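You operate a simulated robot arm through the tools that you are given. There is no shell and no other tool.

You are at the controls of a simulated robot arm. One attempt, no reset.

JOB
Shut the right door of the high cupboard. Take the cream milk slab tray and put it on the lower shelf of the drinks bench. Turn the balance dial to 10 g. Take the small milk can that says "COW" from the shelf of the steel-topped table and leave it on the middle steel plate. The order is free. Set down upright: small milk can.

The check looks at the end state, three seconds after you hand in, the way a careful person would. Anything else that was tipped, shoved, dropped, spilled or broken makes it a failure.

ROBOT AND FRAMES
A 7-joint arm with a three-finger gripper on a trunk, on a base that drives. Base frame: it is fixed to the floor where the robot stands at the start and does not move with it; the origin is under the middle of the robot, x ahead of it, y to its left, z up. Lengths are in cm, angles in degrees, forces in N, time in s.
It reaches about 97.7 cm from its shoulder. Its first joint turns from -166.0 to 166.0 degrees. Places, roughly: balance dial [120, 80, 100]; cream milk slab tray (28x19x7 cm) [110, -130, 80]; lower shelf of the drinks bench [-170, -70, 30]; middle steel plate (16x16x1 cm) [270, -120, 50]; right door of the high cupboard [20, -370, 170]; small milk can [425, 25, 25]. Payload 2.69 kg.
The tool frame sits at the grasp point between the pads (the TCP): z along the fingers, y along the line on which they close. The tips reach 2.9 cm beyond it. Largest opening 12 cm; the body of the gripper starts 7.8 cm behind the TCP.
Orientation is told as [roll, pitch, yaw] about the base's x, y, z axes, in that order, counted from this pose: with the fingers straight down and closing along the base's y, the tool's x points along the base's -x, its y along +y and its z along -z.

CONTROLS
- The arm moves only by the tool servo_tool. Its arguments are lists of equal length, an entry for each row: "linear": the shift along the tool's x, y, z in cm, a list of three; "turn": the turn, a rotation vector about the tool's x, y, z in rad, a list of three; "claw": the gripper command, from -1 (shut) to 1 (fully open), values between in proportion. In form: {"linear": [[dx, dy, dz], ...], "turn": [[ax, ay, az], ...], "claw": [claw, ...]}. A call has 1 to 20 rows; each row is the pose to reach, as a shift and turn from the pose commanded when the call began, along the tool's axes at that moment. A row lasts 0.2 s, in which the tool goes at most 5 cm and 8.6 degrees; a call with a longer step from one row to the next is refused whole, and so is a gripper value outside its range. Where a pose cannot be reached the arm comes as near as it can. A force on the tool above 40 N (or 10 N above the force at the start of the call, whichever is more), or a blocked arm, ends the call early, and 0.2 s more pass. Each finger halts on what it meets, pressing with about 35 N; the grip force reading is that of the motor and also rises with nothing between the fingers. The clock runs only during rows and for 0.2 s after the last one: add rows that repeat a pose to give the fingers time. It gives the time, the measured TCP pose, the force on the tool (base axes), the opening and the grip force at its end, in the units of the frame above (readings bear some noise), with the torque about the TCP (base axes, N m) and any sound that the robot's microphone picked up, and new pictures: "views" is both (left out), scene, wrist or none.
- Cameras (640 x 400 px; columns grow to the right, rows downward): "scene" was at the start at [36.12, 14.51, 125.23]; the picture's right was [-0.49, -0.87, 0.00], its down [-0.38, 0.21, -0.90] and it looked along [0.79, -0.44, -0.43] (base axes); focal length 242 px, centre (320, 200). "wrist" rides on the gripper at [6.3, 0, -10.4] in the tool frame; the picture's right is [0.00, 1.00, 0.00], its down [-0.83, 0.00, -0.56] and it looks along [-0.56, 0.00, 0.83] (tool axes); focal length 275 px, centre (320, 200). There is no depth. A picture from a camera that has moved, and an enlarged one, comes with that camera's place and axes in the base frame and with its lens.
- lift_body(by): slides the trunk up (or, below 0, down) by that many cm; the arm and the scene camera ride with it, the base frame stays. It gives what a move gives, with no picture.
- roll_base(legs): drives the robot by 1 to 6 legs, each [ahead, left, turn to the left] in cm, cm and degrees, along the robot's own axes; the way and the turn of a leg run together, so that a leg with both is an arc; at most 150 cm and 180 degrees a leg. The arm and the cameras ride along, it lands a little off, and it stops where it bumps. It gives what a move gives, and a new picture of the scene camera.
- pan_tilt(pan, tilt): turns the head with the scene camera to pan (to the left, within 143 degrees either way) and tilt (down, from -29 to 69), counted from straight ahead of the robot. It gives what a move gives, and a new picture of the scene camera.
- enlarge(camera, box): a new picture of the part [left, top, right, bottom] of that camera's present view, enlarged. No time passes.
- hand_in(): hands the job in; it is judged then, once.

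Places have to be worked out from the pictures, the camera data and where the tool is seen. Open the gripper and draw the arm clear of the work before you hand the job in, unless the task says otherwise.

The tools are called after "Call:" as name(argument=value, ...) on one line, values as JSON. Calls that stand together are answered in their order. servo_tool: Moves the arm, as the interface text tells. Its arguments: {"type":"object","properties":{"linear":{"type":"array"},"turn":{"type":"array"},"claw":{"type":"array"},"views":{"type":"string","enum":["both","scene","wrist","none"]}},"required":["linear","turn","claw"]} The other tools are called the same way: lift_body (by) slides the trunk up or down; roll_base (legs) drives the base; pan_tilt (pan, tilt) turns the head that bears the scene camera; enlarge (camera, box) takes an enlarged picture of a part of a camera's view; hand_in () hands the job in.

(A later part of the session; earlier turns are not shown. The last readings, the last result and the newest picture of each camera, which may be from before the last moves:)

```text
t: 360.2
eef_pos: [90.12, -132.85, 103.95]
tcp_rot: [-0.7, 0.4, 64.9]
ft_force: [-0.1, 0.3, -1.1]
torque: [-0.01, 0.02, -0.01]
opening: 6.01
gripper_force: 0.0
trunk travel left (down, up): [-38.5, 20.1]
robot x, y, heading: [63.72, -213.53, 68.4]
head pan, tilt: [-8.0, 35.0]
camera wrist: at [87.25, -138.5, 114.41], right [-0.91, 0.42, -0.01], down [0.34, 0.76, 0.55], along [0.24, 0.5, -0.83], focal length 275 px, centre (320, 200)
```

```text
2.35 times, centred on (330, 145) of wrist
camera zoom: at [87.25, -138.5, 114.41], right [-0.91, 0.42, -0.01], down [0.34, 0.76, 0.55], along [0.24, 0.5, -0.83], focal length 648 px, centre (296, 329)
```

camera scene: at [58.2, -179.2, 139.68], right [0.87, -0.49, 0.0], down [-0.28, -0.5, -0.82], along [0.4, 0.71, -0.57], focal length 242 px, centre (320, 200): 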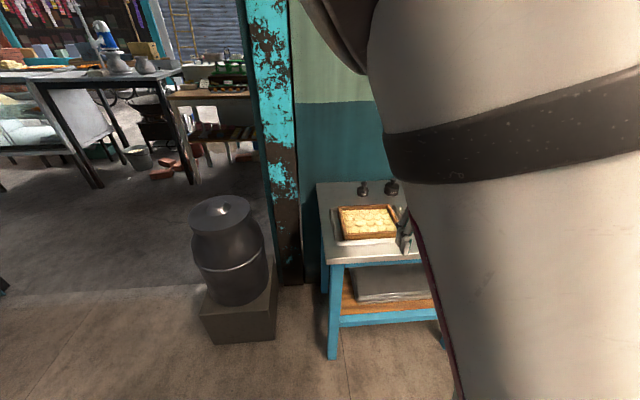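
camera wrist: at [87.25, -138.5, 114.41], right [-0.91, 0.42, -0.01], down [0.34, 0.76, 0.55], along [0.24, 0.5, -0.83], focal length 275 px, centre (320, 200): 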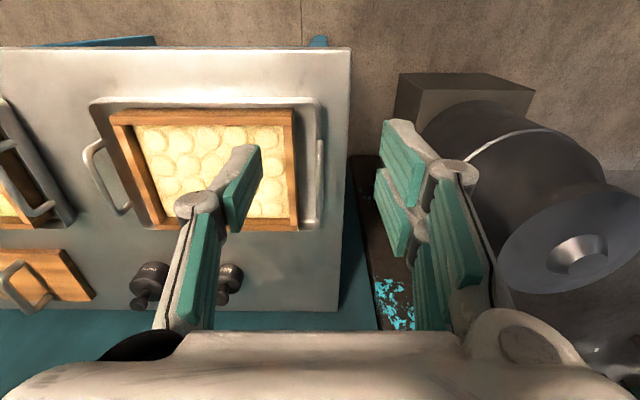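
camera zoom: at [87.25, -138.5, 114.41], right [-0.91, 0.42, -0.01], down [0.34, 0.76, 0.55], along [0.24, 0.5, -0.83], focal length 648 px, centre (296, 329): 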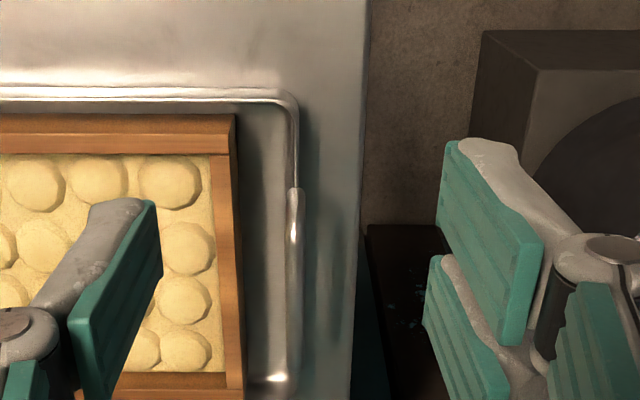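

From directly above, the handle bar lies in the same vertical plane as the tray's end rim, with a ~3 cm gap to the wooden frame. I'll move over the handle's middle with a narrow opening and descend to just above it.

Call:
servo_tool(linear=[[-3.2, 0.1, 0], [-6.4, 0.1, 0], [-9.6, 0.2, 0], [-12.8, 0.2, 0], [-12.8, 0.2, 4], [-12.8, 0.2, 8], [-12.8, 0.2, 12], [-12.8, 0.2, 15], [-12.8, 0.2, 15]], turn=[[0, 0, 0], [0, 0, 0], [0, 0, 0], [0, 0, 0], [0, 0, 0], [0, 0, 0], [0, 0, 0], [0, 0, 0], [0, 0, 0]], claw=[-0.3, -0.5, -0.56, -0.56, -0.56, -0.56, -0.56, -0.56, -0.56], views="both")

Call:
enlarge(camera="wrist", box=[220, 60, 420, 240])

```text
t: 362.2
eef_pos: [95.18, -121.07, 88.98]
tcp_rot: [-0.7, 0.4, 65.0]
ft_force: [-0.5, -0.7, 1.1]
torque: [0.0, -0.02, -0.03]
opening: 2.62
gripper_force: 0.0
trunk travel left (down, up): [-38.5, 20.1]
robot x, y, heading: [63.55, -213.54, 68.4]
head pan, tilt: [-8.0, 35.0]
camera scene: at [58.2, -179.2, 139.67], right [0.87, -0.49, 0.0], down [-0.28, -0.5, -0.82], along [0.4, 0.71, -0.57], focal length 242 px, centre (320, 200)
camera wrist: at [92.47, -126.68, 99.44], right [-0.91, 0.42, -0.01], down [0.34, 0.76, 0.55], along [0.24, 0.5, -0.83], focal length 275 px, centre (320, 200)
```

scene: 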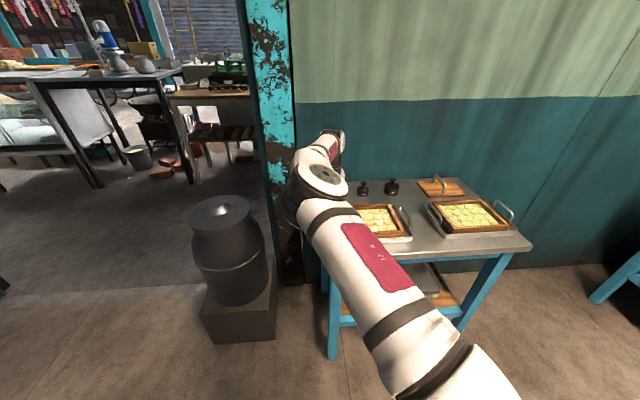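
wrist: 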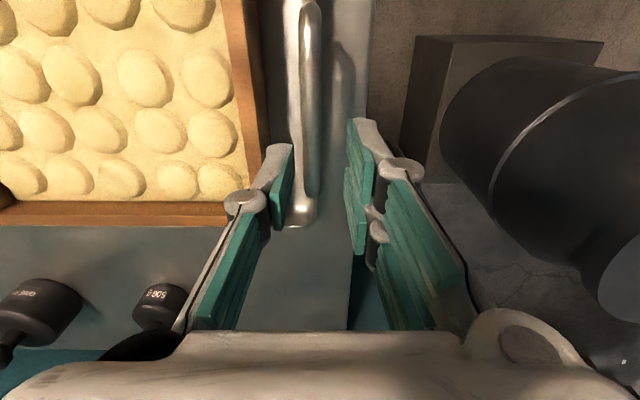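

```text
2.22 times, centred on (320, 150) of wrist
camera zoom: at [92.47, -126.68, 99.44], right [-0.91, 0.42, -0.01], down [0.34, 0.76, 0.55], along [0.24, 0.5, -0.83], focal length 612 px, centre (320, 311)
```

zoom: 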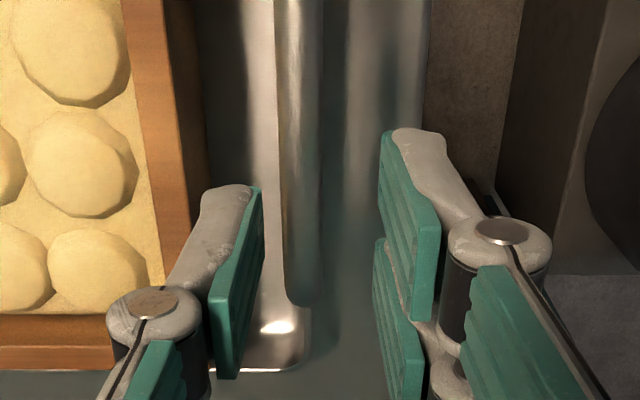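

The bar is 0.6 cm off to the inner side; correcting by 0.5 cm and descending around the handle.

Call:
servo_tool(linear=[[0.3, -0.5, 0], [0.6, -0.5, 1.5], [0.6, -0.5, 3], [0.6, -0.5, 4.5], [0.6, -0.5, 6], [0.6, -0.5, 6]], turn=[[0.01, 0, 0], [0.01, 0, 0], [0.01, 0, 0], [0.01, 0, 0], [0.01, 0, 0], [0.01, 0, 0]], claw=[-0.56, -0.56, -0.56, -0.56, -0.56, -0.56], views="wrist")

Call:
enlarge(camera="wrist", box=[200, 60, 440, 260])

```text
t: 363.6
eef_pos: [95.59, -121.79, 83.25]
tcp_rot: [-1.2, 0.2, 65.0]
ft_force: [-1.7, -4.0, 23.5]
torque: [-0.3, -0.41, -0.13]
opening: 2.54
gripper_force: 0.0
trunk travel left (down, up): [-38.5, 20.1]
robot x, y, heading: [63.56, -213.68, 68.6]
head pan, tilt: [-8.0, 35.0]
camera wrist: at [92.74, -127.44, 93.62], right [-0.91, 0.42, -0.02], down [0.34, 0.76, 0.55], along [0.25, 0.5, -0.83], focal length 275 px, centre (320, 200)
```

wrist: 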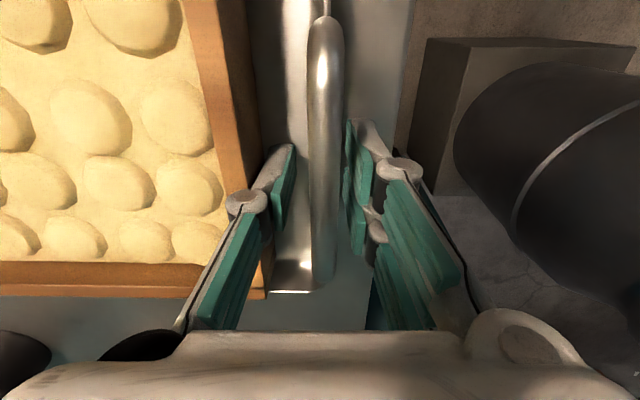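

```text
2.00 times, centred on (320, 160) of wrist
camera zoom: at [92.74, -127.44, 93.62], right [-0.91, 0.42, -0.02], down [0.34, 0.76, 0.55], along [0.25, 0.5, -0.83], focal length 551 px, centre (320, 280)
```

zoom: 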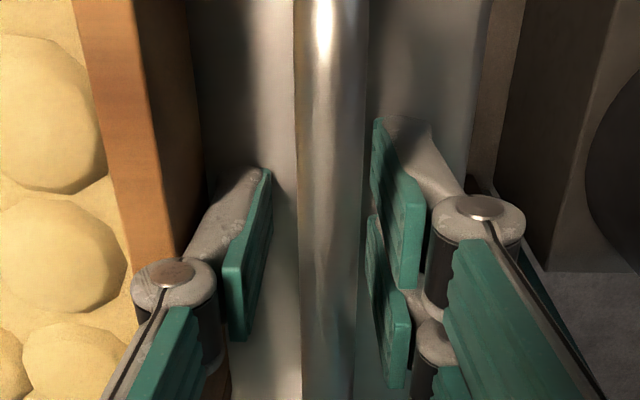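

Contact force of 23 N: it looks like the inner finger's knuckle touches the wooden frame. I'll lift 1 cm and look from the head camera too.

Call:
servo_tool(linear=[[0, 0, -0.5], [0, 0, -1.2], [0, 0, -1.2]], turn=[[0, 0, 0], [0, 0, 0], [0, 0, 0]], claw=[-0.56, -0.56, -0.56], views="scene")

Call:
enlarge(camera="scene", box=[290, 120, 440, 270])

```text
t: 364.4
eef_pos: [95.72, -121.81, 84.09]
tcp_rot: [-1.1, 0.3, 65.0]
ft_force: [-1.2, 0.2, -0.8]
torque: [0.01, 0.01, -0.01]
opening: 2.59
gripper_force: 0.1
trunk travel left (down, up): [-38.5, 20.1]
robot x, y, heading: [63.67, -213.53, 68.6]
head pan, tilt: [-8.0, 35.0]
camera scene: at [58.2, -179.18, 139.67], right [0.87, -0.49, 0.0], down [-0.28, -0.5, -0.82], along [0.4, 0.71, -0.57], focal length 242 px, centre (320, 200)
```

scene: 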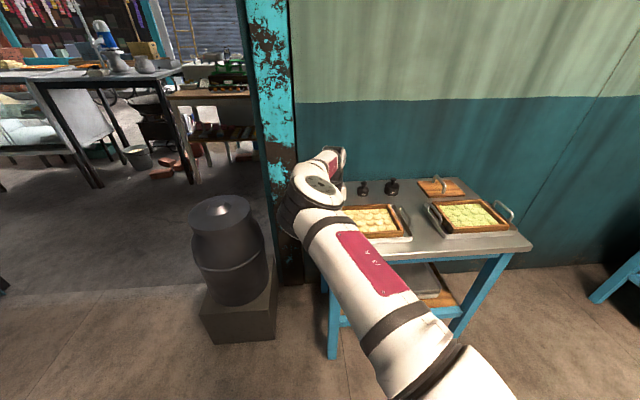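

```text
2.67 times, centred on (365, 195) of scene
camera zoom: at [58.2, -179.18, 139.67], right [0.87, -0.49, 0.0], down [-0.28, -0.5, -0.82], along [0.4, 0.71, -0.57], focal length 644 px, centre (200, 213)
```

zoom: 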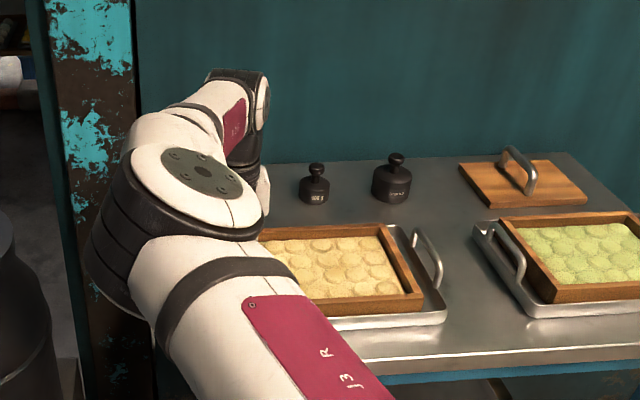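

Comparing the bar's apparent size at two heights puts the handle top at z≈87 and the table at ≈80, so the contact was just the finger tips reaching the tray/table. I'll set the tips ~0.8 cm above the table and close on the handle.

Call:
servo_tool(linear=[[0, 0, 0.3], [0, 0, 0.3], [0, 0, 0.3], [0, 0, 0.3], [0, 0, 0.3]], turn=[[0, 0, 0], [0, 0, 0], [0, 0, 0], [0, 0, 0], [0, 0, 0]], claw=[-0.56, -0.7, -0.9, -1, -1], views="wrist")

```text
t: 365.6
eef_pos: [95.59, -121.84, 83.71]
tcp_rot: [-1.2, 0.3, 65.0]
ft_force: [-1.2, 1.3, -0.4]
torque: [0.16, 0.04, 0.25]
opening: 0.83
gripper_force: 34.5
trunk travel left (down, up): [-38.5, 20.1]
robot x, y, heading: [63.75, -213.69, 68.2]
head pan, tilt: [-8.0, 35.0]
camera wrist: at [92.77, -127.46, 94.21], right [-0.91, 0.42, -0.02], down [0.34, 0.76, 0.55], along [0.25, 0.49, -0.83], focal length 275 px, centre (320, 200)
```

wrist: 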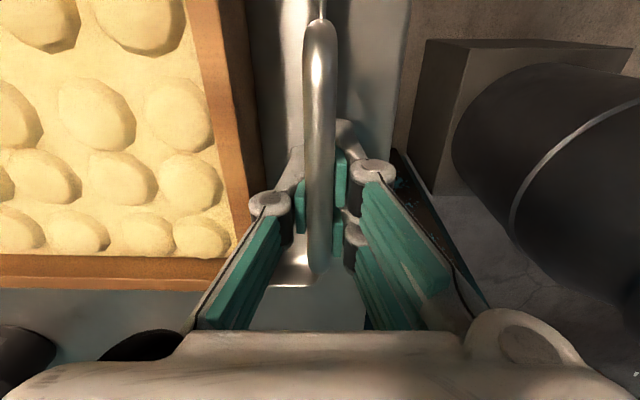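

Handle gripped (0.83 cm thick). Lifting 1.5 cm slowly to test the weight and tilt.

Call:
servo_tool(linear=[[0, 0, -0.4], [0, 0, -0.8], [0, 0, -1.2], [0, 0, -1.6], [0, 0, -1.6]], turn=[[0, 0, 0], [0, 0, 0], [0, 0, 0], [0, 0, 0], [0, 0, 0]], claw=[-1, -1, -1, -1, -1], views="both")

Call:
enlarge(camera="scene", box=[310, 170, 440, 270])

```text
t: 366.8
eef_pos: [95.62, -121.99, 85.38]
tcp_rot: [-1.3, 0.3, 65.0]
ft_force: [0.3, -0.7, -11.1]
torque: [0.76, 1.22, -0.01]
opening: 0.86
gripper_force: 35.0
trunk travel left (down, up): [-38.5, 20.1]
robot x, y, heading: [63.82, -213.67, 68.4]
head pan, tilt: [-8.0, 35.0]
camera scene: at [58.22, -179.15, 139.66], right [0.87, -0.49, 0.0], down [-0.28, -0.5, -0.82], along [0.4, 0.71, -0.57], focal length 242 px, centre (320, 200)
camera wrist: at [92.75, -127.59, 95.8], right [-0.91, 0.42, -0.02], down [0.34, 0.76, 0.55], along [0.25, 0.49, -0.83], focal length 275 px, centre (320, 200)
```

scene: 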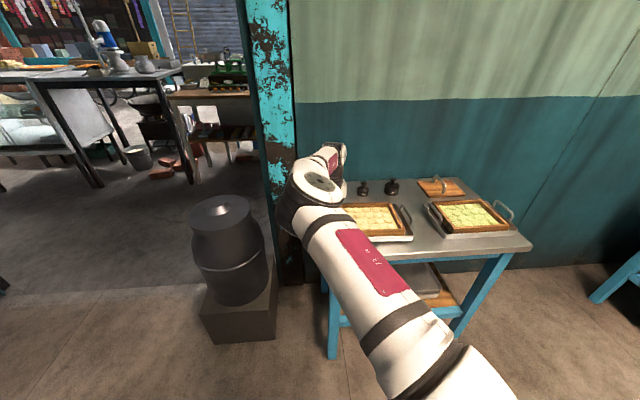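
wrist: 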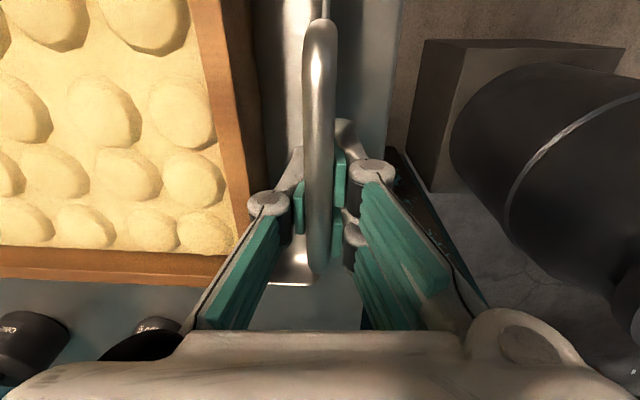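

```text
4.00 times, centred on (375, 220) of scene
camera zoom: at [58.22, -179.15, 139.66], right [0.87, -0.49, 0.0], down [-0.28, -0.5, -0.82], along [0.4, 0.71, -0.57], focal length 966 px, centre (100, 120)
```

zoom: 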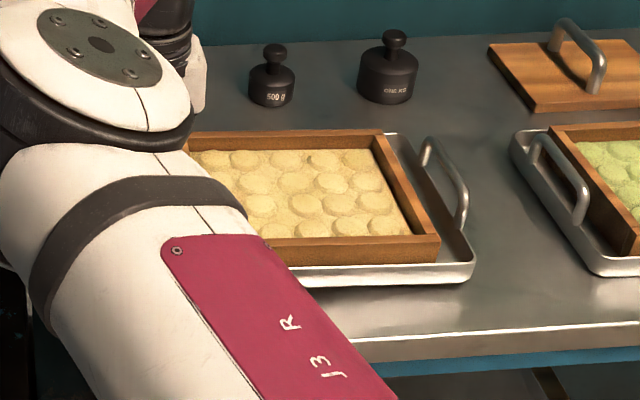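

Load is ≈11 N with 1.4 N·m about the end, meaning the tray is carried nearly level by the grip. Lifting 5 cm more and checking its tilt.

Call:
servo_tool(linear=[[0, 0, -0.8], [0, 0, -1.6], [0, 0, -2.4], [0, 0, -3.2], [0, 0, -4], [0, 0, -5], [0, 0, -5]], turn=[[0, 0, 0], [0, 0, 0], [0, 0, 0], [0, 0, 0], [0, 0, 0], [0, 0, 0], [0, 0, 0]], claw=[-1, -1, -1, -1, -1, -1, -1], views="both")

Call:
enlarge(camera="scene", box=[310, 160, 440, 260])

```text
t: 368.4
eef_pos: [95.73, -121.98, 90.35]
tcp_rot: [-1.2, 0.3, 65.0]
ft_force: [-0.4, 0.1, -10.9]
torque: [0.77, 1.27, 0.0]
opening: 0.88
gripper_force: 34.8
trunk travel left (down, up): [-38.5, 20.1]
robot x, y, heading: [63.97, -213.66, 68.7]
head pan, tilt: [-8.0, 35.0]
camera scene: at [58.22, -179.15, 139.66], right [0.87, -0.49, 0.0], down [-0.28, -0.5, -0.82], along [0.4, 0.71, -0.57], focal length 242 px, centre (320, 200)
camera wrist: at [92.72, -127.58, 100.75], right [-0.91, 0.42, -0.02], down [0.34, 0.76, 0.55], along [0.25, 0.49, -0.83], focal length 275 px, centre (320, 200)
```

scene: 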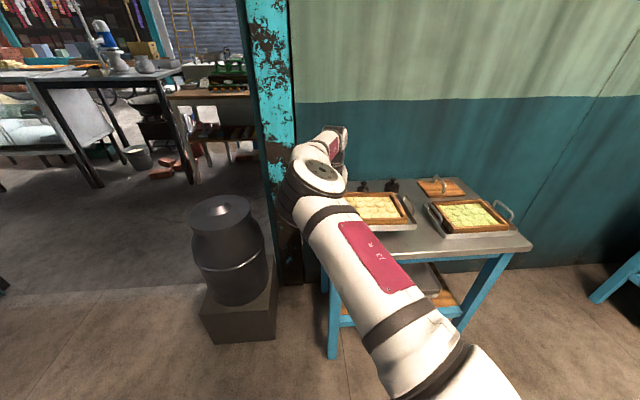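
wrist: 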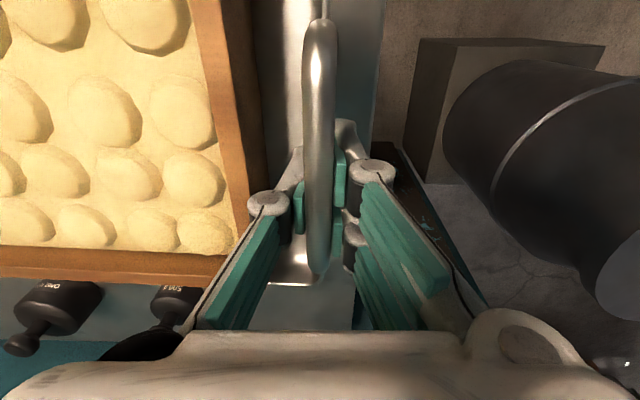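

```text
4.00 times, centred on (375, 210) of scene
camera zoom: at [58.22, -179.15, 139.66], right [0.87, -0.49, 0.0], down [-0.28, -0.5, -0.82], along [0.4, 0.71, -0.57], focal length 966 px, centre (100, 160)
```

zoom: 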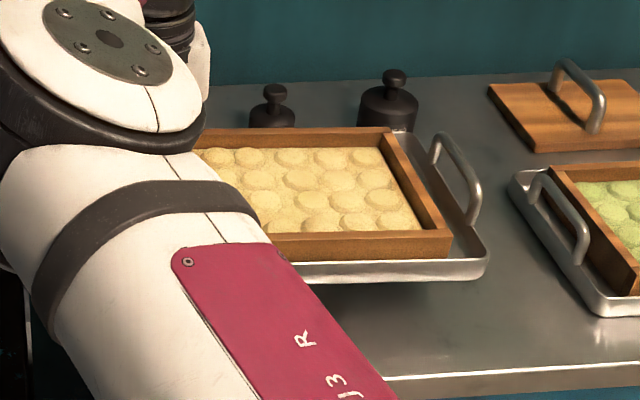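

The tray is lifted level and steady. I'll raise the trunk 6 cm, then back away from the table.

Call:
lift_body(by=6)

Call:
roll_base(legs=[[-20, 0, 0]])

Call:
enlarge(camera="scene", box=[290, 130, 480, 270])

```text
t: 369.4
eef_pos: [95.57, -121.81, 96.26]
tcp_rot: [-1.3, 0.2, 65.0]
ft_force: [-0.5, -0.4, -11.5]
torque: [0.77, 1.27, 0.03]
opening: 0.86
gripper_force: 34.9
trunk travel left (down, up): [-44.5, 14.1]
robot x, y, heading: [63.5, -213.89, 68.4]
head pan, tilt: [-8.0, 35.0]
```

```text
t: 371.0
eef_pos: [88.13, -140.57, 96.28]
tcp_rot: [-1.2, 0.2, 65.1]
ft_force: [-0.4, 1.0, -11.2]
torque: [0.73, 1.24, 0.0]
opening: 0.85
gripper_force: 34.2
trunk travel left (down, up): [-44.5, 14.1]
robot x, y, heading: [56.36, -232.16, 68.8]
head pan, tilt: [-8.0, 35.0]
camera scene: at [49.43, -201.55, 145.67], right [0.87, -0.49, 0.0], down [-0.28, -0.5, -0.82], along [0.4, 0.71, -0.57], focal length 242 px, centre (320, 200)
```

scene: 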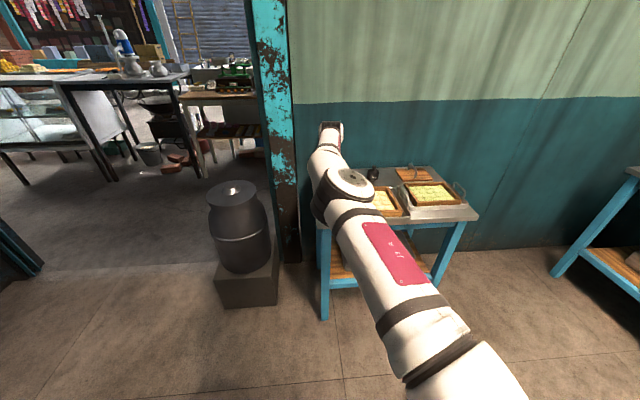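

```text
2.86 times, centred on (385, 200) of scene
camera zoom: at [49.43, -201.55, 145.67], right [0.87, -0.49, 0.0], down [-0.28, -0.5, -0.82], along [0.4, 0.71, -0.57], focal length 690 px, centre (134, 200)
```

zoom: 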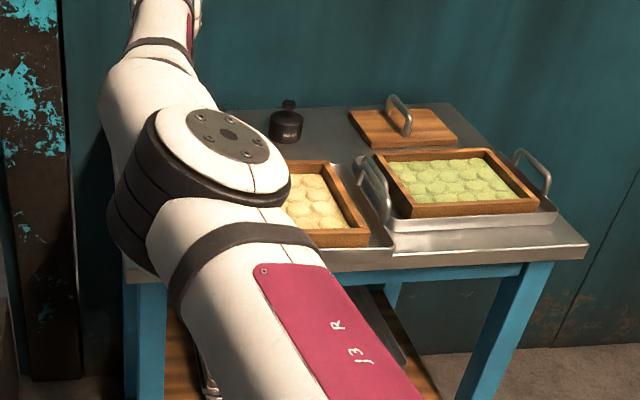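

The tray is stable. Backing off another 25 cm, then I'll retract the arm.

Call:
roll_base(legs=[[-25, 0, 0]])

Call:
servo_tool(linear=[[2, 0, 0], [4, 0, 0], [7, 0, 0], [10, 0, 0], [13, 0, 0], [16, 0, 0], [19, 0, 0], [22, 0, 0], [25, 0, 0], [28, 0, 0], [30, 0, 0], [31, 0, 0], [31, 0, 0]], turn=[[0, 0, 0], [0, 0, 0], [0, 0, 0], [0, 0, 0], [0, 0, 0], [0, 0, 0], [0, 0, 0], [0, 0, 0], [0, 0, 0], [0, 0, 0], [0, 0, 0], [0, 0, 0], [0, 0, 0]], claw=[-1, -1, -1, -1, -1, -1, -1, -1, -1, -1, -1, -1, -1], views="scene")

```text
t: 372.8
eef_pos: [79.71, -163.33, 96.26]
tcp_rot: [-1.2, 0.3, 64.7]
ft_force: [0.3, 0.4, -11.2]
torque: [0.71, 1.26, -0.01]
opening: 0.89
gripper_force: 34.7
trunk travel left (down, up): [-44.5, 14.1]
robot x, y, heading: [47.34, -255.06, 68.6]
head pan, tilt: [-8.0, 35.0]
camera scene: at [40.61, -224.27, 145.67], right [0.87, -0.5, 0.0], down [-0.28, -0.5, -0.82], along [0.41, 0.71, -0.57], focal length 242 px, centre (320, 200)
```

scene: 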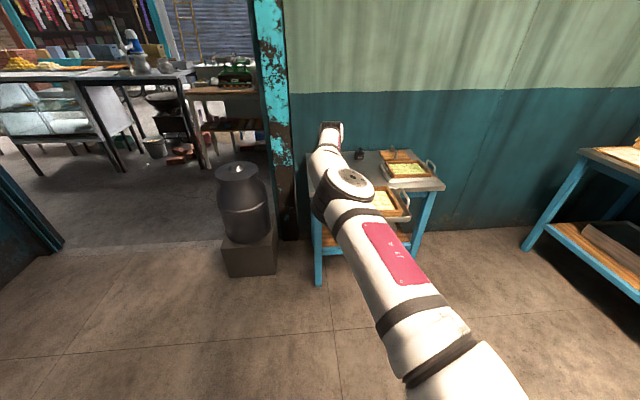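

```text
t: 375.6
eef_pos: [66.32, -191.42, 96.69]
tcp_rot: [-1.2, 0.4, 64.7]
ft_force: [-0.5, 1.0, -11.4]
torque: [0.76, 1.28, -0.04]
opening: 0.84
gripper_force: 35.1
trunk travel left (down, up): [-44.5, 14.1]
robot x, y, heading: [47.35, -255.44, 68.7]
head pan, tilt: [-8.0, 35.0]
camera scene: at [40.6, -224.29, 145.67], right [0.87, -0.5, 0.0], down [-0.28, -0.5, -0.82], along [0.41, 0.71, -0.57], focal length 242 px, centre (320, 200)
```

scene: 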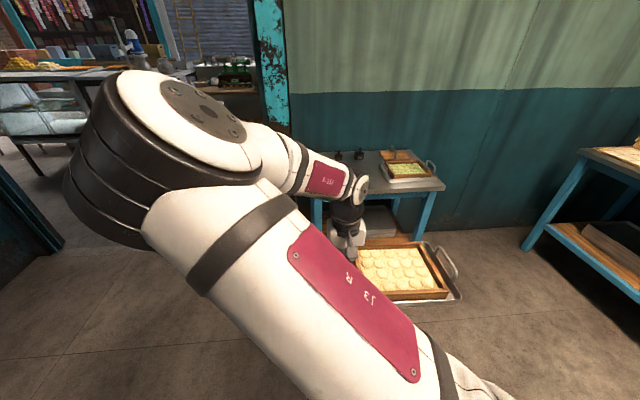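

Tray rides level close in front. Squaring the heading and sliding left toward the doorway line.

Call:
roll_base(legs=[[0, 0, -3.7], [0, 140, 0]])

```text
t: 383.0
eef_pos: [-56.88, -132.32, 96.65]
tcp_rot: [-1.2, 0.3, 60.9]
ft_force: [-0.1, 0.4, -11.4]
torque: [0.8, 1.19, -0.04]
opening: 0.91
gripper_force: 34.7
trunk travel left (down, up): [-44.5, 14.1]
robot x, y, heading: [-79.95, -194.7, 64.7]
head pan, tilt: [-8.0, 35.0]
camera scene: at [-84.59, -163.42, 145.68], right [0.83, -0.55, 0.0], down [-0.32, -0.48, -0.82], along [0.45, 0.68, -0.57], focal length 242 px, centre (320, 200)
```

scene: 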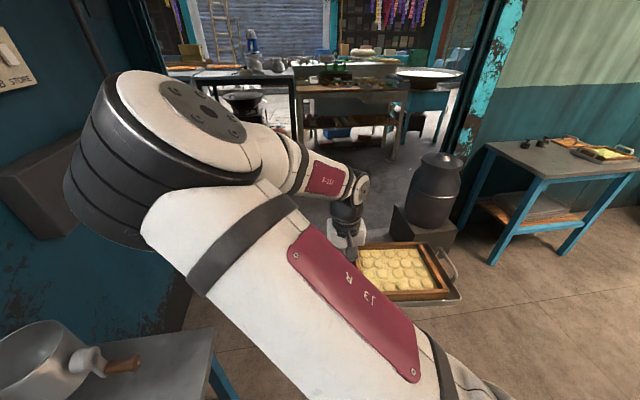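

Still steady. Driving forward through the room to n≈−72.

Call:
roll_base(legs=[[138, 0, 0]])

Call:
pan_tilt(pan=60, tilt=25)

```text
t: 389.9
eef_pos: [1.63, -6.82, 96.54]
tcp_rot: [-1.1, 0.4, 61.6]
ft_force: [-0.2, 0.4, -11.0]
torque: [0.79, 1.23, 0.02]
opening: 0.94
gripper_force: 35.1
trunk travel left (down, up): [-44.5, 14.1]
robot x, y, heading: [-21.08, -69.65, 65.3]
head pan, tilt: [-8.0, 35.0]
camera scene: at [-25.9, -38.21, 145.68], right [0.84, -0.54, 0.0], down [-0.31, -0.48, -0.82], along [0.45, 0.69, -0.57], focal length 242 px, centre (320, 200)
```

scene: 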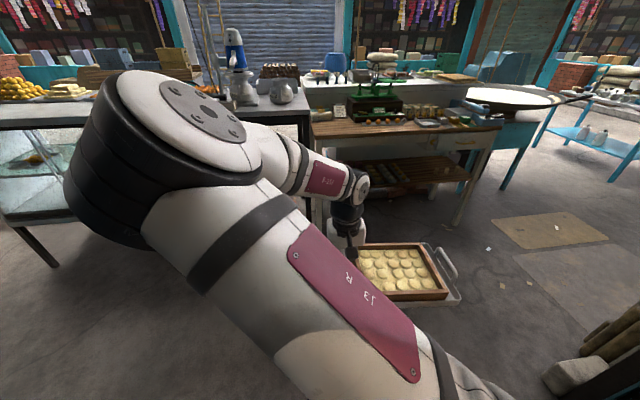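

```text
t: 391.3
eef_pos: [1.71, -6.78, 96.72]
tcp_rot: [-1.1, 0.3, 61.4]
ft_force: [0.8, 0.7, -11.1]
torque: [0.8, 1.21, 0.0]
opening: 0.92
gripper_force: 34.9
trunk travel left (down, up): [-44.5, 14.1]
robot x, y, heading: [-20.96, -69.48, 65.3]
head pan, tilt: [60.0, 25.0]
camera scene: at [-35.98, -38.05, 147.25], right [0.82, 0.57, 0.0], down [0.24, -0.35, -0.91], along [-0.52, 0.74, -0.42], focal length 242 px, centre (320, 200)
```

scene: 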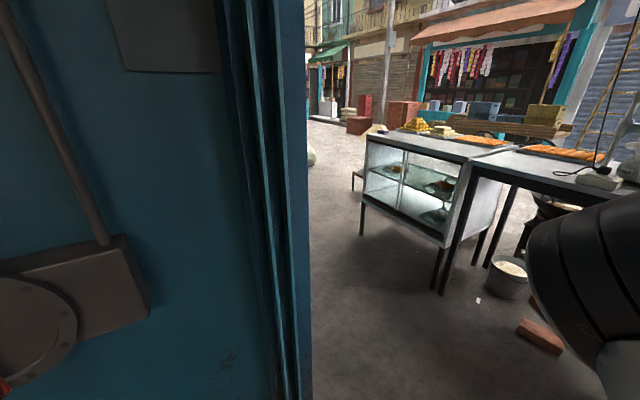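

The wall fixture here is too near for turning the tray, so I'll drive out into the doorway (n≈0) first and then turn left 90°.

Call:
roll_base(legs=[[72, -5, 0]])

Call:
roll_base(legs=[[0, 0, 89.5]])

```text
t: 395.2
eef_pos: [36.85, 55.74, 96.59]
tcp_rot: [-1.0, 0.4, 61.1]
ft_force: [0.2, 0.1, -10.8]
torque: [0.81, 1.19, 0.01]
opening: 0.94
gripper_force: 34.9
trunk travel left (down, up): [-44.5, 14.1]
robot x, y, heading: [14.05, -6.91, 64.7]
head pan, tilt: [60.0, 25.0]
camera scene: at [-0.96, 24.69, 147.26], right [0.82, 0.57, 0.0], down [0.24, -0.35, -0.91], along [-0.52, 0.74, -0.42], focal length 242 px, centre (320, 200)
```

scene: 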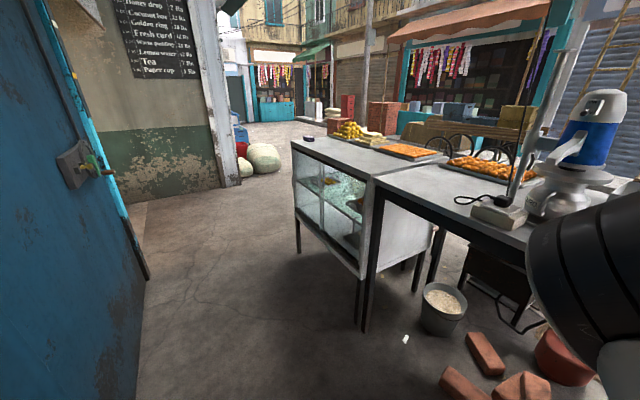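

```text
t: 399.5
eef_pos: [-48.89, 15.03, 96.56]
tcp_rot: [-1.2, 0.4, 152.3]
ft_force: [1.0, -0.2, -10.4]
torque: [-1.22, 0.78, 0.01]
opening: 0.91
gripper_force: 35.3
trunk travel left (down, up): [-44.5, 14.1]
robot x, y, heading: [13.98, -6.72, 155.9]
head pan, tilt: [60.0, 25.0]
camera scene: at [-17.03, -22.34, 147.25], right [-0.59, 0.81, 0.0], down [0.34, 0.25, -0.91], along [-0.73, -0.53, -0.42], focal length 242 px, centre (320, 200)
```

scene: 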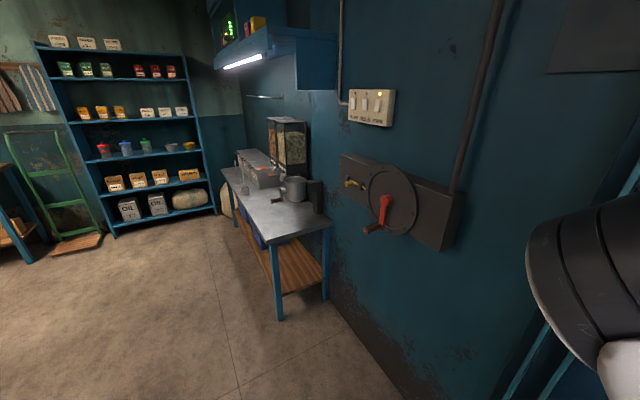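

Turned. Now sliding right into the street and driving along it toward the second stall.

Call:
roll_base(legs=[[0, -37, 0], [150, 0, 0]])

Call:
pan_tilt(pan=10, tilt=25)

```text
t: 408.8
eef_pos: [-170.4, 107.52, 96.71]
tcp_rot: [-1.1, 0.4, 153.0]
ft_force: [0.2, -0.2, -11.2]
torque: [-1.23, 0.78, 0.01]
opening: 0.96
gripper_force: 35.2
trunk travel left (down, up): [-44.5, 14.1]
robot x, y, heading: [-107.55, 86.29, 156.3]
head pan, tilt: [60.0, 25.0]
camera scene: at [-138.14, 70.47, 147.25], right [-0.6, 0.8, 0.0], down [0.34, 0.25, -0.91], along [-0.73, -0.54, -0.42], focal length 242 px, centre (320, 200)
```

scene: 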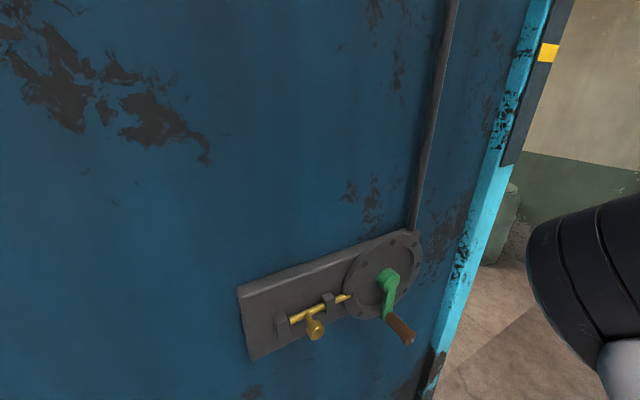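

```text
t: 410.0
eef_pos: [-170.3, 107.33, 96.65]
tcp_rot: [-1.1, 0.3, 152.9]
ft_force: [0.4, 0.7, -11.2]
torque: [-1.25, 0.81, 0.01]
opening: 0.95
gripper_force: 35.0
trunk travel left (down, up): [-44.5, 14.1]
robot x, y, heading: [-107.33, 86.6, 156.4]
head pan, tilt: [10.0, 25.0]
camera scene: at [-139.7, 78.09, 147.25], right [0.23, 0.97, 0.0], down [0.41, -0.1, -0.91], along [-0.88, 0.21, -0.42], focal length 242 px, centre (320, 200)
```

scene: 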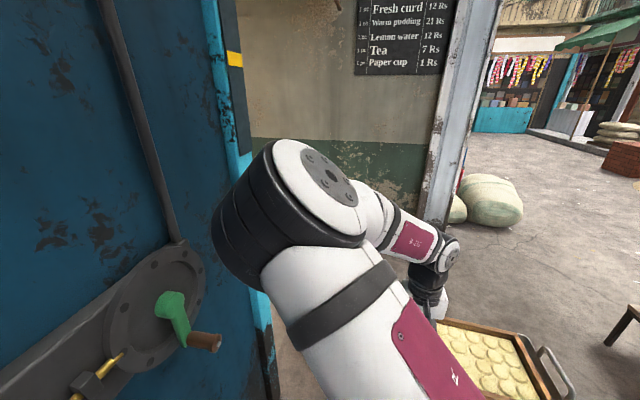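

Tray is steady. Continuing along the street past the blue wall's end.

Call:
roll_base(legs=[[150, -5, -1.5]])

Call:
roll_base(legs=[[0, 0, 90]])

Call:
pan_tilt(pan=35, tilt=25)

```text
refused: leg 1 is longer than a leg can be; nothing moved
```

```text
t: 412.2
eef_pos: [-170.54, 69.33, 96.7]
tcp_rot: [-2.4, 0.8, -173.6]
ft_force: [15.8, 3.7, 10.3]
torque: [-2.39, 1.56, 0.52]
opening: 0.86
gripper_force: 34.8
trunk travel left (down, up): [-44.5, 14.1]
robot x, y, heading: [-107.3, 86.42, -168.5]
head pan, tilt: [10.0, 25.0]
stopped in leg 1: the force on the tool passed its limit at 122 N (the readings are from after the stop); the commanded pose is now the measured one
camera scene: at [-128.93, 61.1, 147.28], right [-0.36, 0.93, 0.0], down [0.39, 0.15, -0.91], along [-0.84, -0.33, -0.42], focal length 242 px, centre (320, 200)
```

scene: 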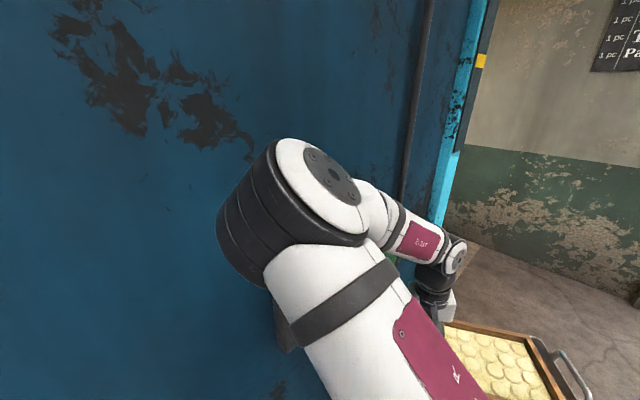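

```text
t: 413.1
eef_pos: [-170.6, 69.4, 96.75]
tcp_rot: [-2.5, 0.7, -173.4]
ft_force: [21.2, 5.5, 14.5]
torque: [-2.66, 2.13, 0.75]
opening: 0.85
gripper_force: 34.6
trunk travel left (down, up): [-44.5, 14.1]
robot x, y, heading: [-107.3, 86.41, -168.5]
head pan, tilt: [35.0, 25.0]
camera scene: at [-126.68, 57.81, 147.3], right [-0.72, 0.69, 0.0], down [0.29, 0.31, -0.91], along [-0.63, -0.66, -0.42], focal length 242 px, centre (320, 200)
```

scene: 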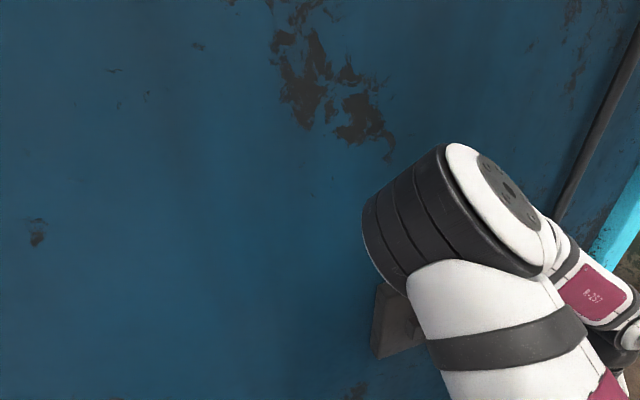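

My first leg was refused for being just over 150 cm and the turn then ran in the wrong place, bumping the door's crank. I'll reverse the turn at once to free the arm.

Call:
roll_base(legs=[[0, 0, -24]])

Call:
servo_tool(linear=[[0, 0, 0]], turn=[[0, 0, 0]], claw=[-1], views="both")

Call:
pan_tilt(pan=40, tilt=30)

```text
t: 414.8
eef_pos: [-172.21, 96.99, 96.63]
tcp_rot: [-2.5, 0.7, 162.2]
ft_force: [0.0, 0.2, -12.1]
torque: [-1.35, 0.57, 0.0]
opening: 0.89
gripper_force: 35.0
trunk travel left (down, up): [-44.5, 14.1]
robot x, y, heading: [-107.82, 86.28, 167.0]
head pan, tilt: [35.0, 25.0]
camera scene: at [-136.95, 68.4, 147.25], right [-0.38, 0.93, 0.0], down [0.39, 0.16, -0.91], along [-0.84, -0.34, -0.42], focal length 242 px, centre (320, 200)
```

scene: 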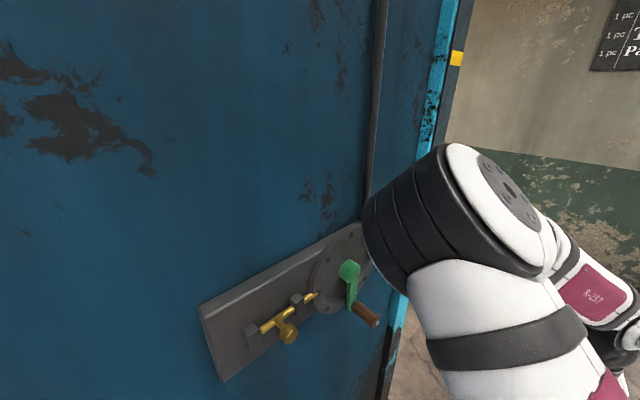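

```text
t: 415.1
eef_pos: [-172.32, 97.01, 96.7]
tcp_rot: [-2.4, 0.8, 162.2]
ft_force: [0.2, 0.0, -12.0]
torque: [-1.32, 0.54, -0.01]
opening: 0.85
gripper_force: 35.1
trunk travel left (down, up): [-44.5, 14.1]
robot x, y, heading: [-107.23, 86.74, 167.0]
head pan, tilt: [35.0, 25.0]
camera scene: at [-136.95, 68.4, 147.25], right [-0.38, 0.93, 0.0], down [0.39, 0.16, -0.91], along [-0.84, -0.34, -0.42], focal length 242 px, centre (320, 200)
camera wrist: at [-166.52, 94.64, 107.19], right [-0.3, -0.95, -0.04], down [-0.81, 0.23, 0.54], along [-0.51, 0.2, -0.84], focal length 275 px, centre (320, 200)
```

scene: 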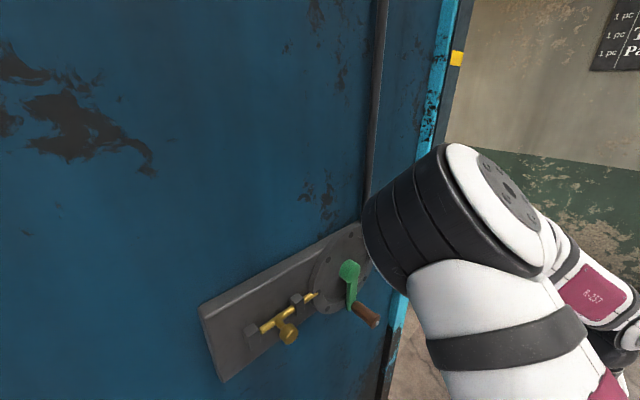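
wrist: 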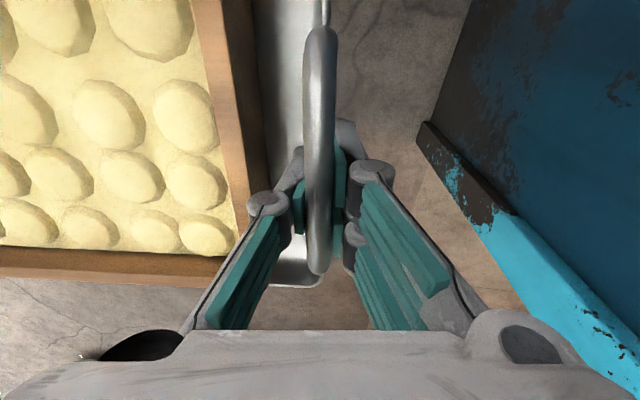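

```text
t: 415.8
eef_pos: [-172.25, 96.88, 96.75]
tcp_rot: [-2.4, 0.7, 162.2]
ft_force: [0.6, -0.7, -10.5]
torque: [-1.34, 0.57, -0.03]
opening: 0.87
gripper_force: 35.0
trunk travel left (down, up): [-44.5, 14.1]
robot x, y, heading: [-107.58, 86.37, 167.0]
head pan, tilt: [40.0, 30.0]
camera scene: at [-136.47, 67.75, 146.46], right [-0.45, 0.89, 0.0], down [0.45, 0.23, -0.87], along [-0.77, -0.39, -0.5], focal length 242 px, centre (320, 200)
```

scene: 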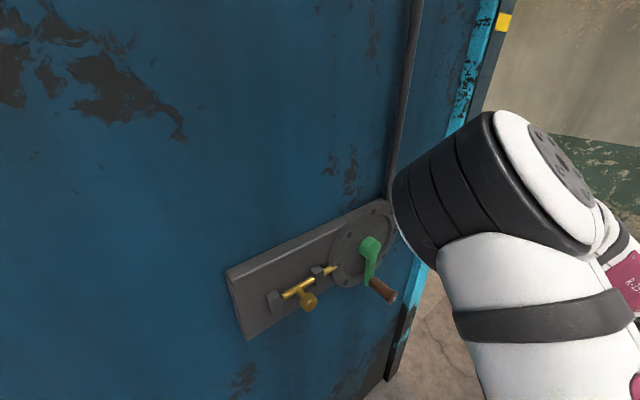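

The tray is still firmly held and the crank looks unchanged. I'll view the tray itself before continuing.

Call:
pan_tilt(pan=-12, tilt=40)

Call:
enlarge(camera="scene", box=[220, 120, 420, 300])

```text
t: 417.0
eef_pos: [-172.18, 96.95, 96.77]
tcp_rot: [-2.4, 0.7, 162.2]
ft_force: [-0.1, 0.5, -10.0]
torque: [-1.36, 0.54, 0.0]
opening: 0.91
gripper_force: 35.1
trunk travel left (down, up): [-44.5, 14.1]
robot x, y, heading: [-107.56, 86.62, 167.4]
head pan, tilt: [-12.0, 40.0]
camera scene: at [-136.12, 75.44, 144.92], right [0.42, 0.91, 0.0], down [0.58, -0.27, -0.77], along [-0.69, 0.32, -0.64], focal length 242 px, centre (320, 200)
```

scene: 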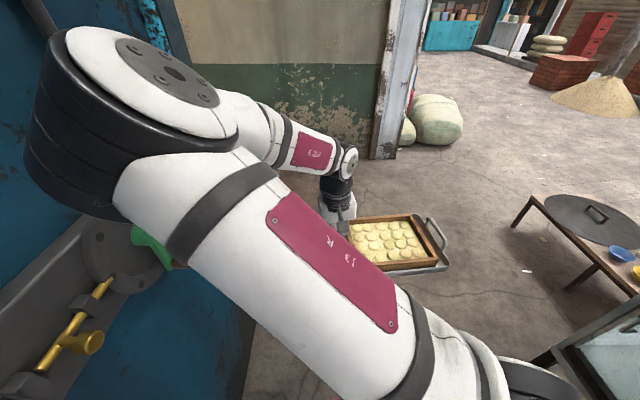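

```text
2.22 times, centred on (320, 210) of scene
camera zoom: at [-136.12, 75.44, 144.92], right [0.42, 0.91, 0.0], down [0.58, -0.27, -0.77], along [-0.69, 0.32, -0.64], focal length 537 px, centre (320, 178)
```

zoom: 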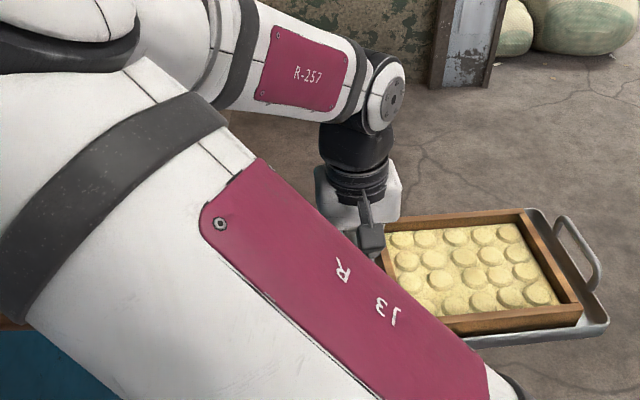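

Tray is intact and level. Correcting heading to ~155° and moving slightly away from the wall first.

Call:
roll_base(legs=[[0, 0, -12], [0, -6, 0]])

```text
t: 418.8
eef_pos: [-166.01, 115.54, 96.67]
tcp_rot: [-2.5, 0.7, 150.2]
ft_force: [0.2, 0.7, -11.5]
torque: [-1.24, 0.81, -0.01]
opening: 0.91
gripper_force: 35.1
trunk travel left (down, up): [-44.5, 14.1]
robot x, y, heading: [-104.39, 91.76, 155.2]
head pan, tilt: [-12.0, 40.0]
camera scene: at [-135.27, 87.1, 144.92], right [0.6, 0.8, 0.0], down [0.51, -0.39, -0.77], along [-0.61, 0.46, -0.64], focal length 242 px, centre (320, 200)
```

scene: 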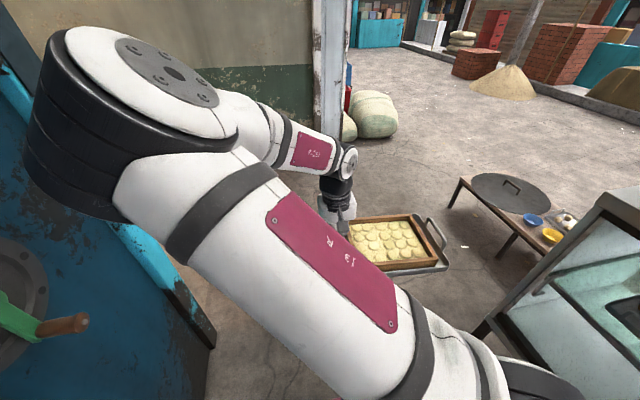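

Driving ahead 148 cm to pass the end of the blue wall.

Call:
roll_base(legs=[[148, 0, 0]])

Call:
pan_tilt(pan=70, tilt=30)

```text
t: 426.2
eef_pos: [-302.24, 180.38, 96.78]
tcp_rot: [-2.5, 0.6, 149.7]
ft_force: [0.1, 0.7, -11.1]
torque: [-1.21, 0.84, -0.01]
opening: 0.92
gripper_force: 34.9
trunk travel left (down, up): [-44.5, 14.1]
robot x, y, heading: [-240.88, 156.28, 154.5]
head pan, tilt: [-12.0, 40.0]
camera scene: at [-271.69, 151.6, 144.92], right [0.61, 0.79, 0.0], down [0.51, -0.39, -0.77], along [-0.61, 0.47, -0.64], focal length 242 px, centre (320, 200)
```

scene: 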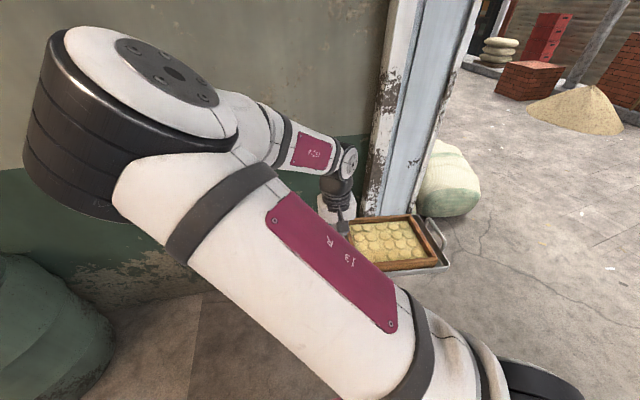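

```text
t: 427.8
eef_pos: [-302.26, 180.47, 96.68]
tcp_rot: [-2.5, 0.7, 149.7]
ft_force: [-0.6, 0.0, -11.6]
torque: [-1.18, 0.8, -0.01]
opening: 0.93
gripper_force: 34.9
trunk travel left (down, up): [-44.5, 14.1]
robot x, y, heading: [-241.04, 156.23, 154.5]
head pan, tilt: [70.0, 30.0]
camera scene: at [-271.39, 140.09, 146.46], right [-0.7, 0.71, 0.0], down [0.36, 0.35, -0.87], along [-0.62, -0.61, -0.5], focal length 242 px, centre (320, 200)
```

scene: 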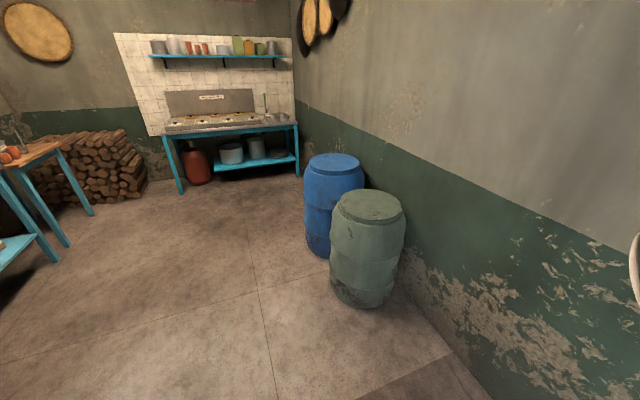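

Past the corner with room to turn. Turning left 90° to face into the stall.

Call:
roll_base(legs=[[0, 0, 90.5]])

Call:
pan_tilt(pan=30, tilt=30)

```text
t: 432.0
eef_pos: [-265.92, 95.26, 96.69]
tcp_rot: [-2.5, 0.7, -120.8]
ft_force: [-0.8, -0.5, -11.0]
torque: [-0.82, -1.18, -0.02]
opening: 0.96
gripper_force: 34.3
trunk travel left (down, up): [-44.5, 14.1]
robot x, y, heading: [-240.95, 156.62, -115.8]
head pan, tilt: [70.0, 30.0]
camera scene: at [-225.25, 125.7, 146.46], right [-0.72, -0.7, 0.0], down [-0.35, 0.36, -0.87], along [0.6, -0.62, -0.5], focal length 242 px, centre (320, 200)
```

scene: 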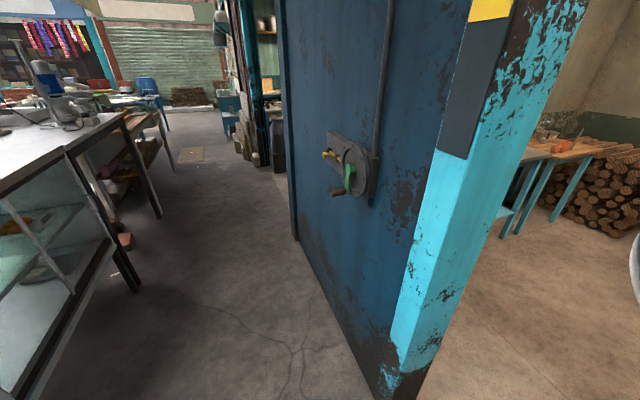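

```text
t: 433.1
eef_pos: [-265.79, 95.19, 96.69]
tcp_rot: [-2.5, 0.7, -120.6]
ft_force: [-0.2, 0.4, -11.0]
torque: [-0.82, -1.21, -0.04]
opening: 0.95
gripper_force: 34.6
trunk travel left (down, up): [-44.5, 14.1]
robot x, y, heading: [-241.31, 156.25, -115.9]
head pan, tilt: [30.0, 30.0]
camera scene: at [-230.89, 123.17, 146.46], right [-1.0, -0.07, 0.0], down [-0.04, 0.5, -0.87], along [0.06, -0.86, -0.5], focal length 242 px, centre (320, 200)
```

scene: 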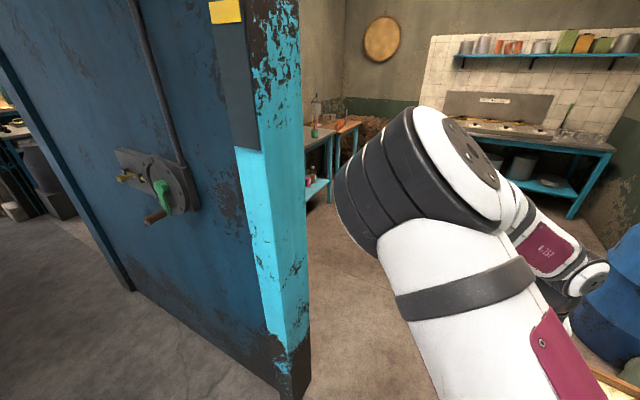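

Facing into the stall with clearance on both sides. Driving in.

Call:
roll_base(legs=[[150, 0, 0], [22, 0, 0]])

Call:
pan_tilt(pan=85, tilt=30)

```text
t: 441.8
eef_pos: [-340.33, -61.49, 96.76]
tcp_rot: [-2.5, 0.8, -120.4]
ft_force: [0.6, -0.8, -11.2]
torque: [-0.85, -1.21, 0.03]
opening: 0.98
gripper_force: 34.5
trunk travel left (down, up): [-44.5, 14.1]
robot x, y, heading: [-316.01, -0.66, -115.5]
head pan, tilt: [30.0, 30.0]
camera scene: at [-305.53, -33.47, 146.46], right [-1.0, -0.08, 0.0], down [-0.04, 0.5, -0.87], along [0.07, -0.86, -0.5], focal length 242 px, centre (320, 200)
```

scene: 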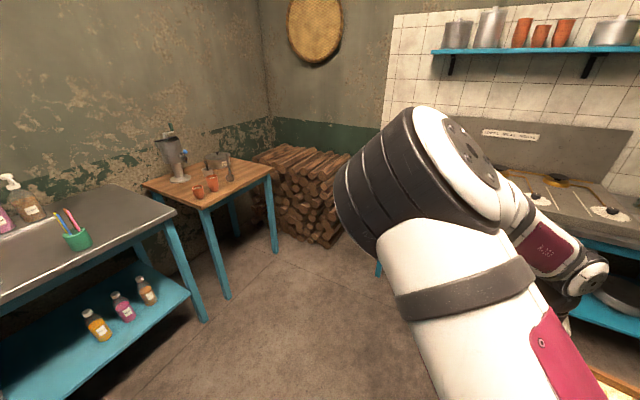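

```text
t: 443.1
eef_pos: [-340.35, -61.75, 96.71]
tcp_rot: [-2.4, 0.7, -120.3]
ft_force: [-0.8, 0.4, -10.6]
torque: [-0.84, -1.23, 0.0]
opening: 0.96
gripper_force: 34.7
trunk travel left (down, up): [-44.5, 14.1]
robot x, y, heading: [-316.06, -0.82, -115.4]
head pan, tilt: [85.0, 30.0]
camera scene: at [-298.45, -29.06, 146.46], right [-0.51, -0.86, 0.0], down [-0.43, 0.25, -0.87], along [0.75, -0.44, -0.5], focal length 242 px, centre (320, 200)
```

scene: 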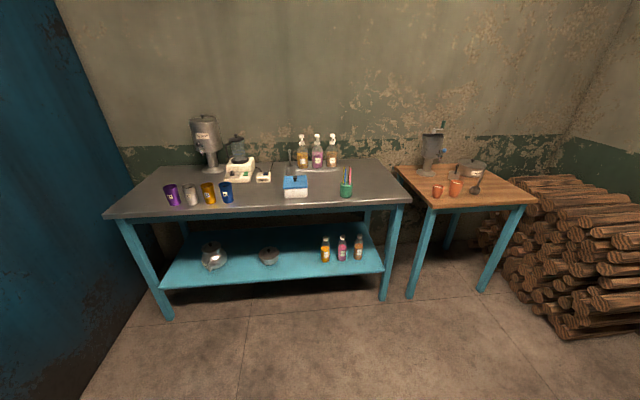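

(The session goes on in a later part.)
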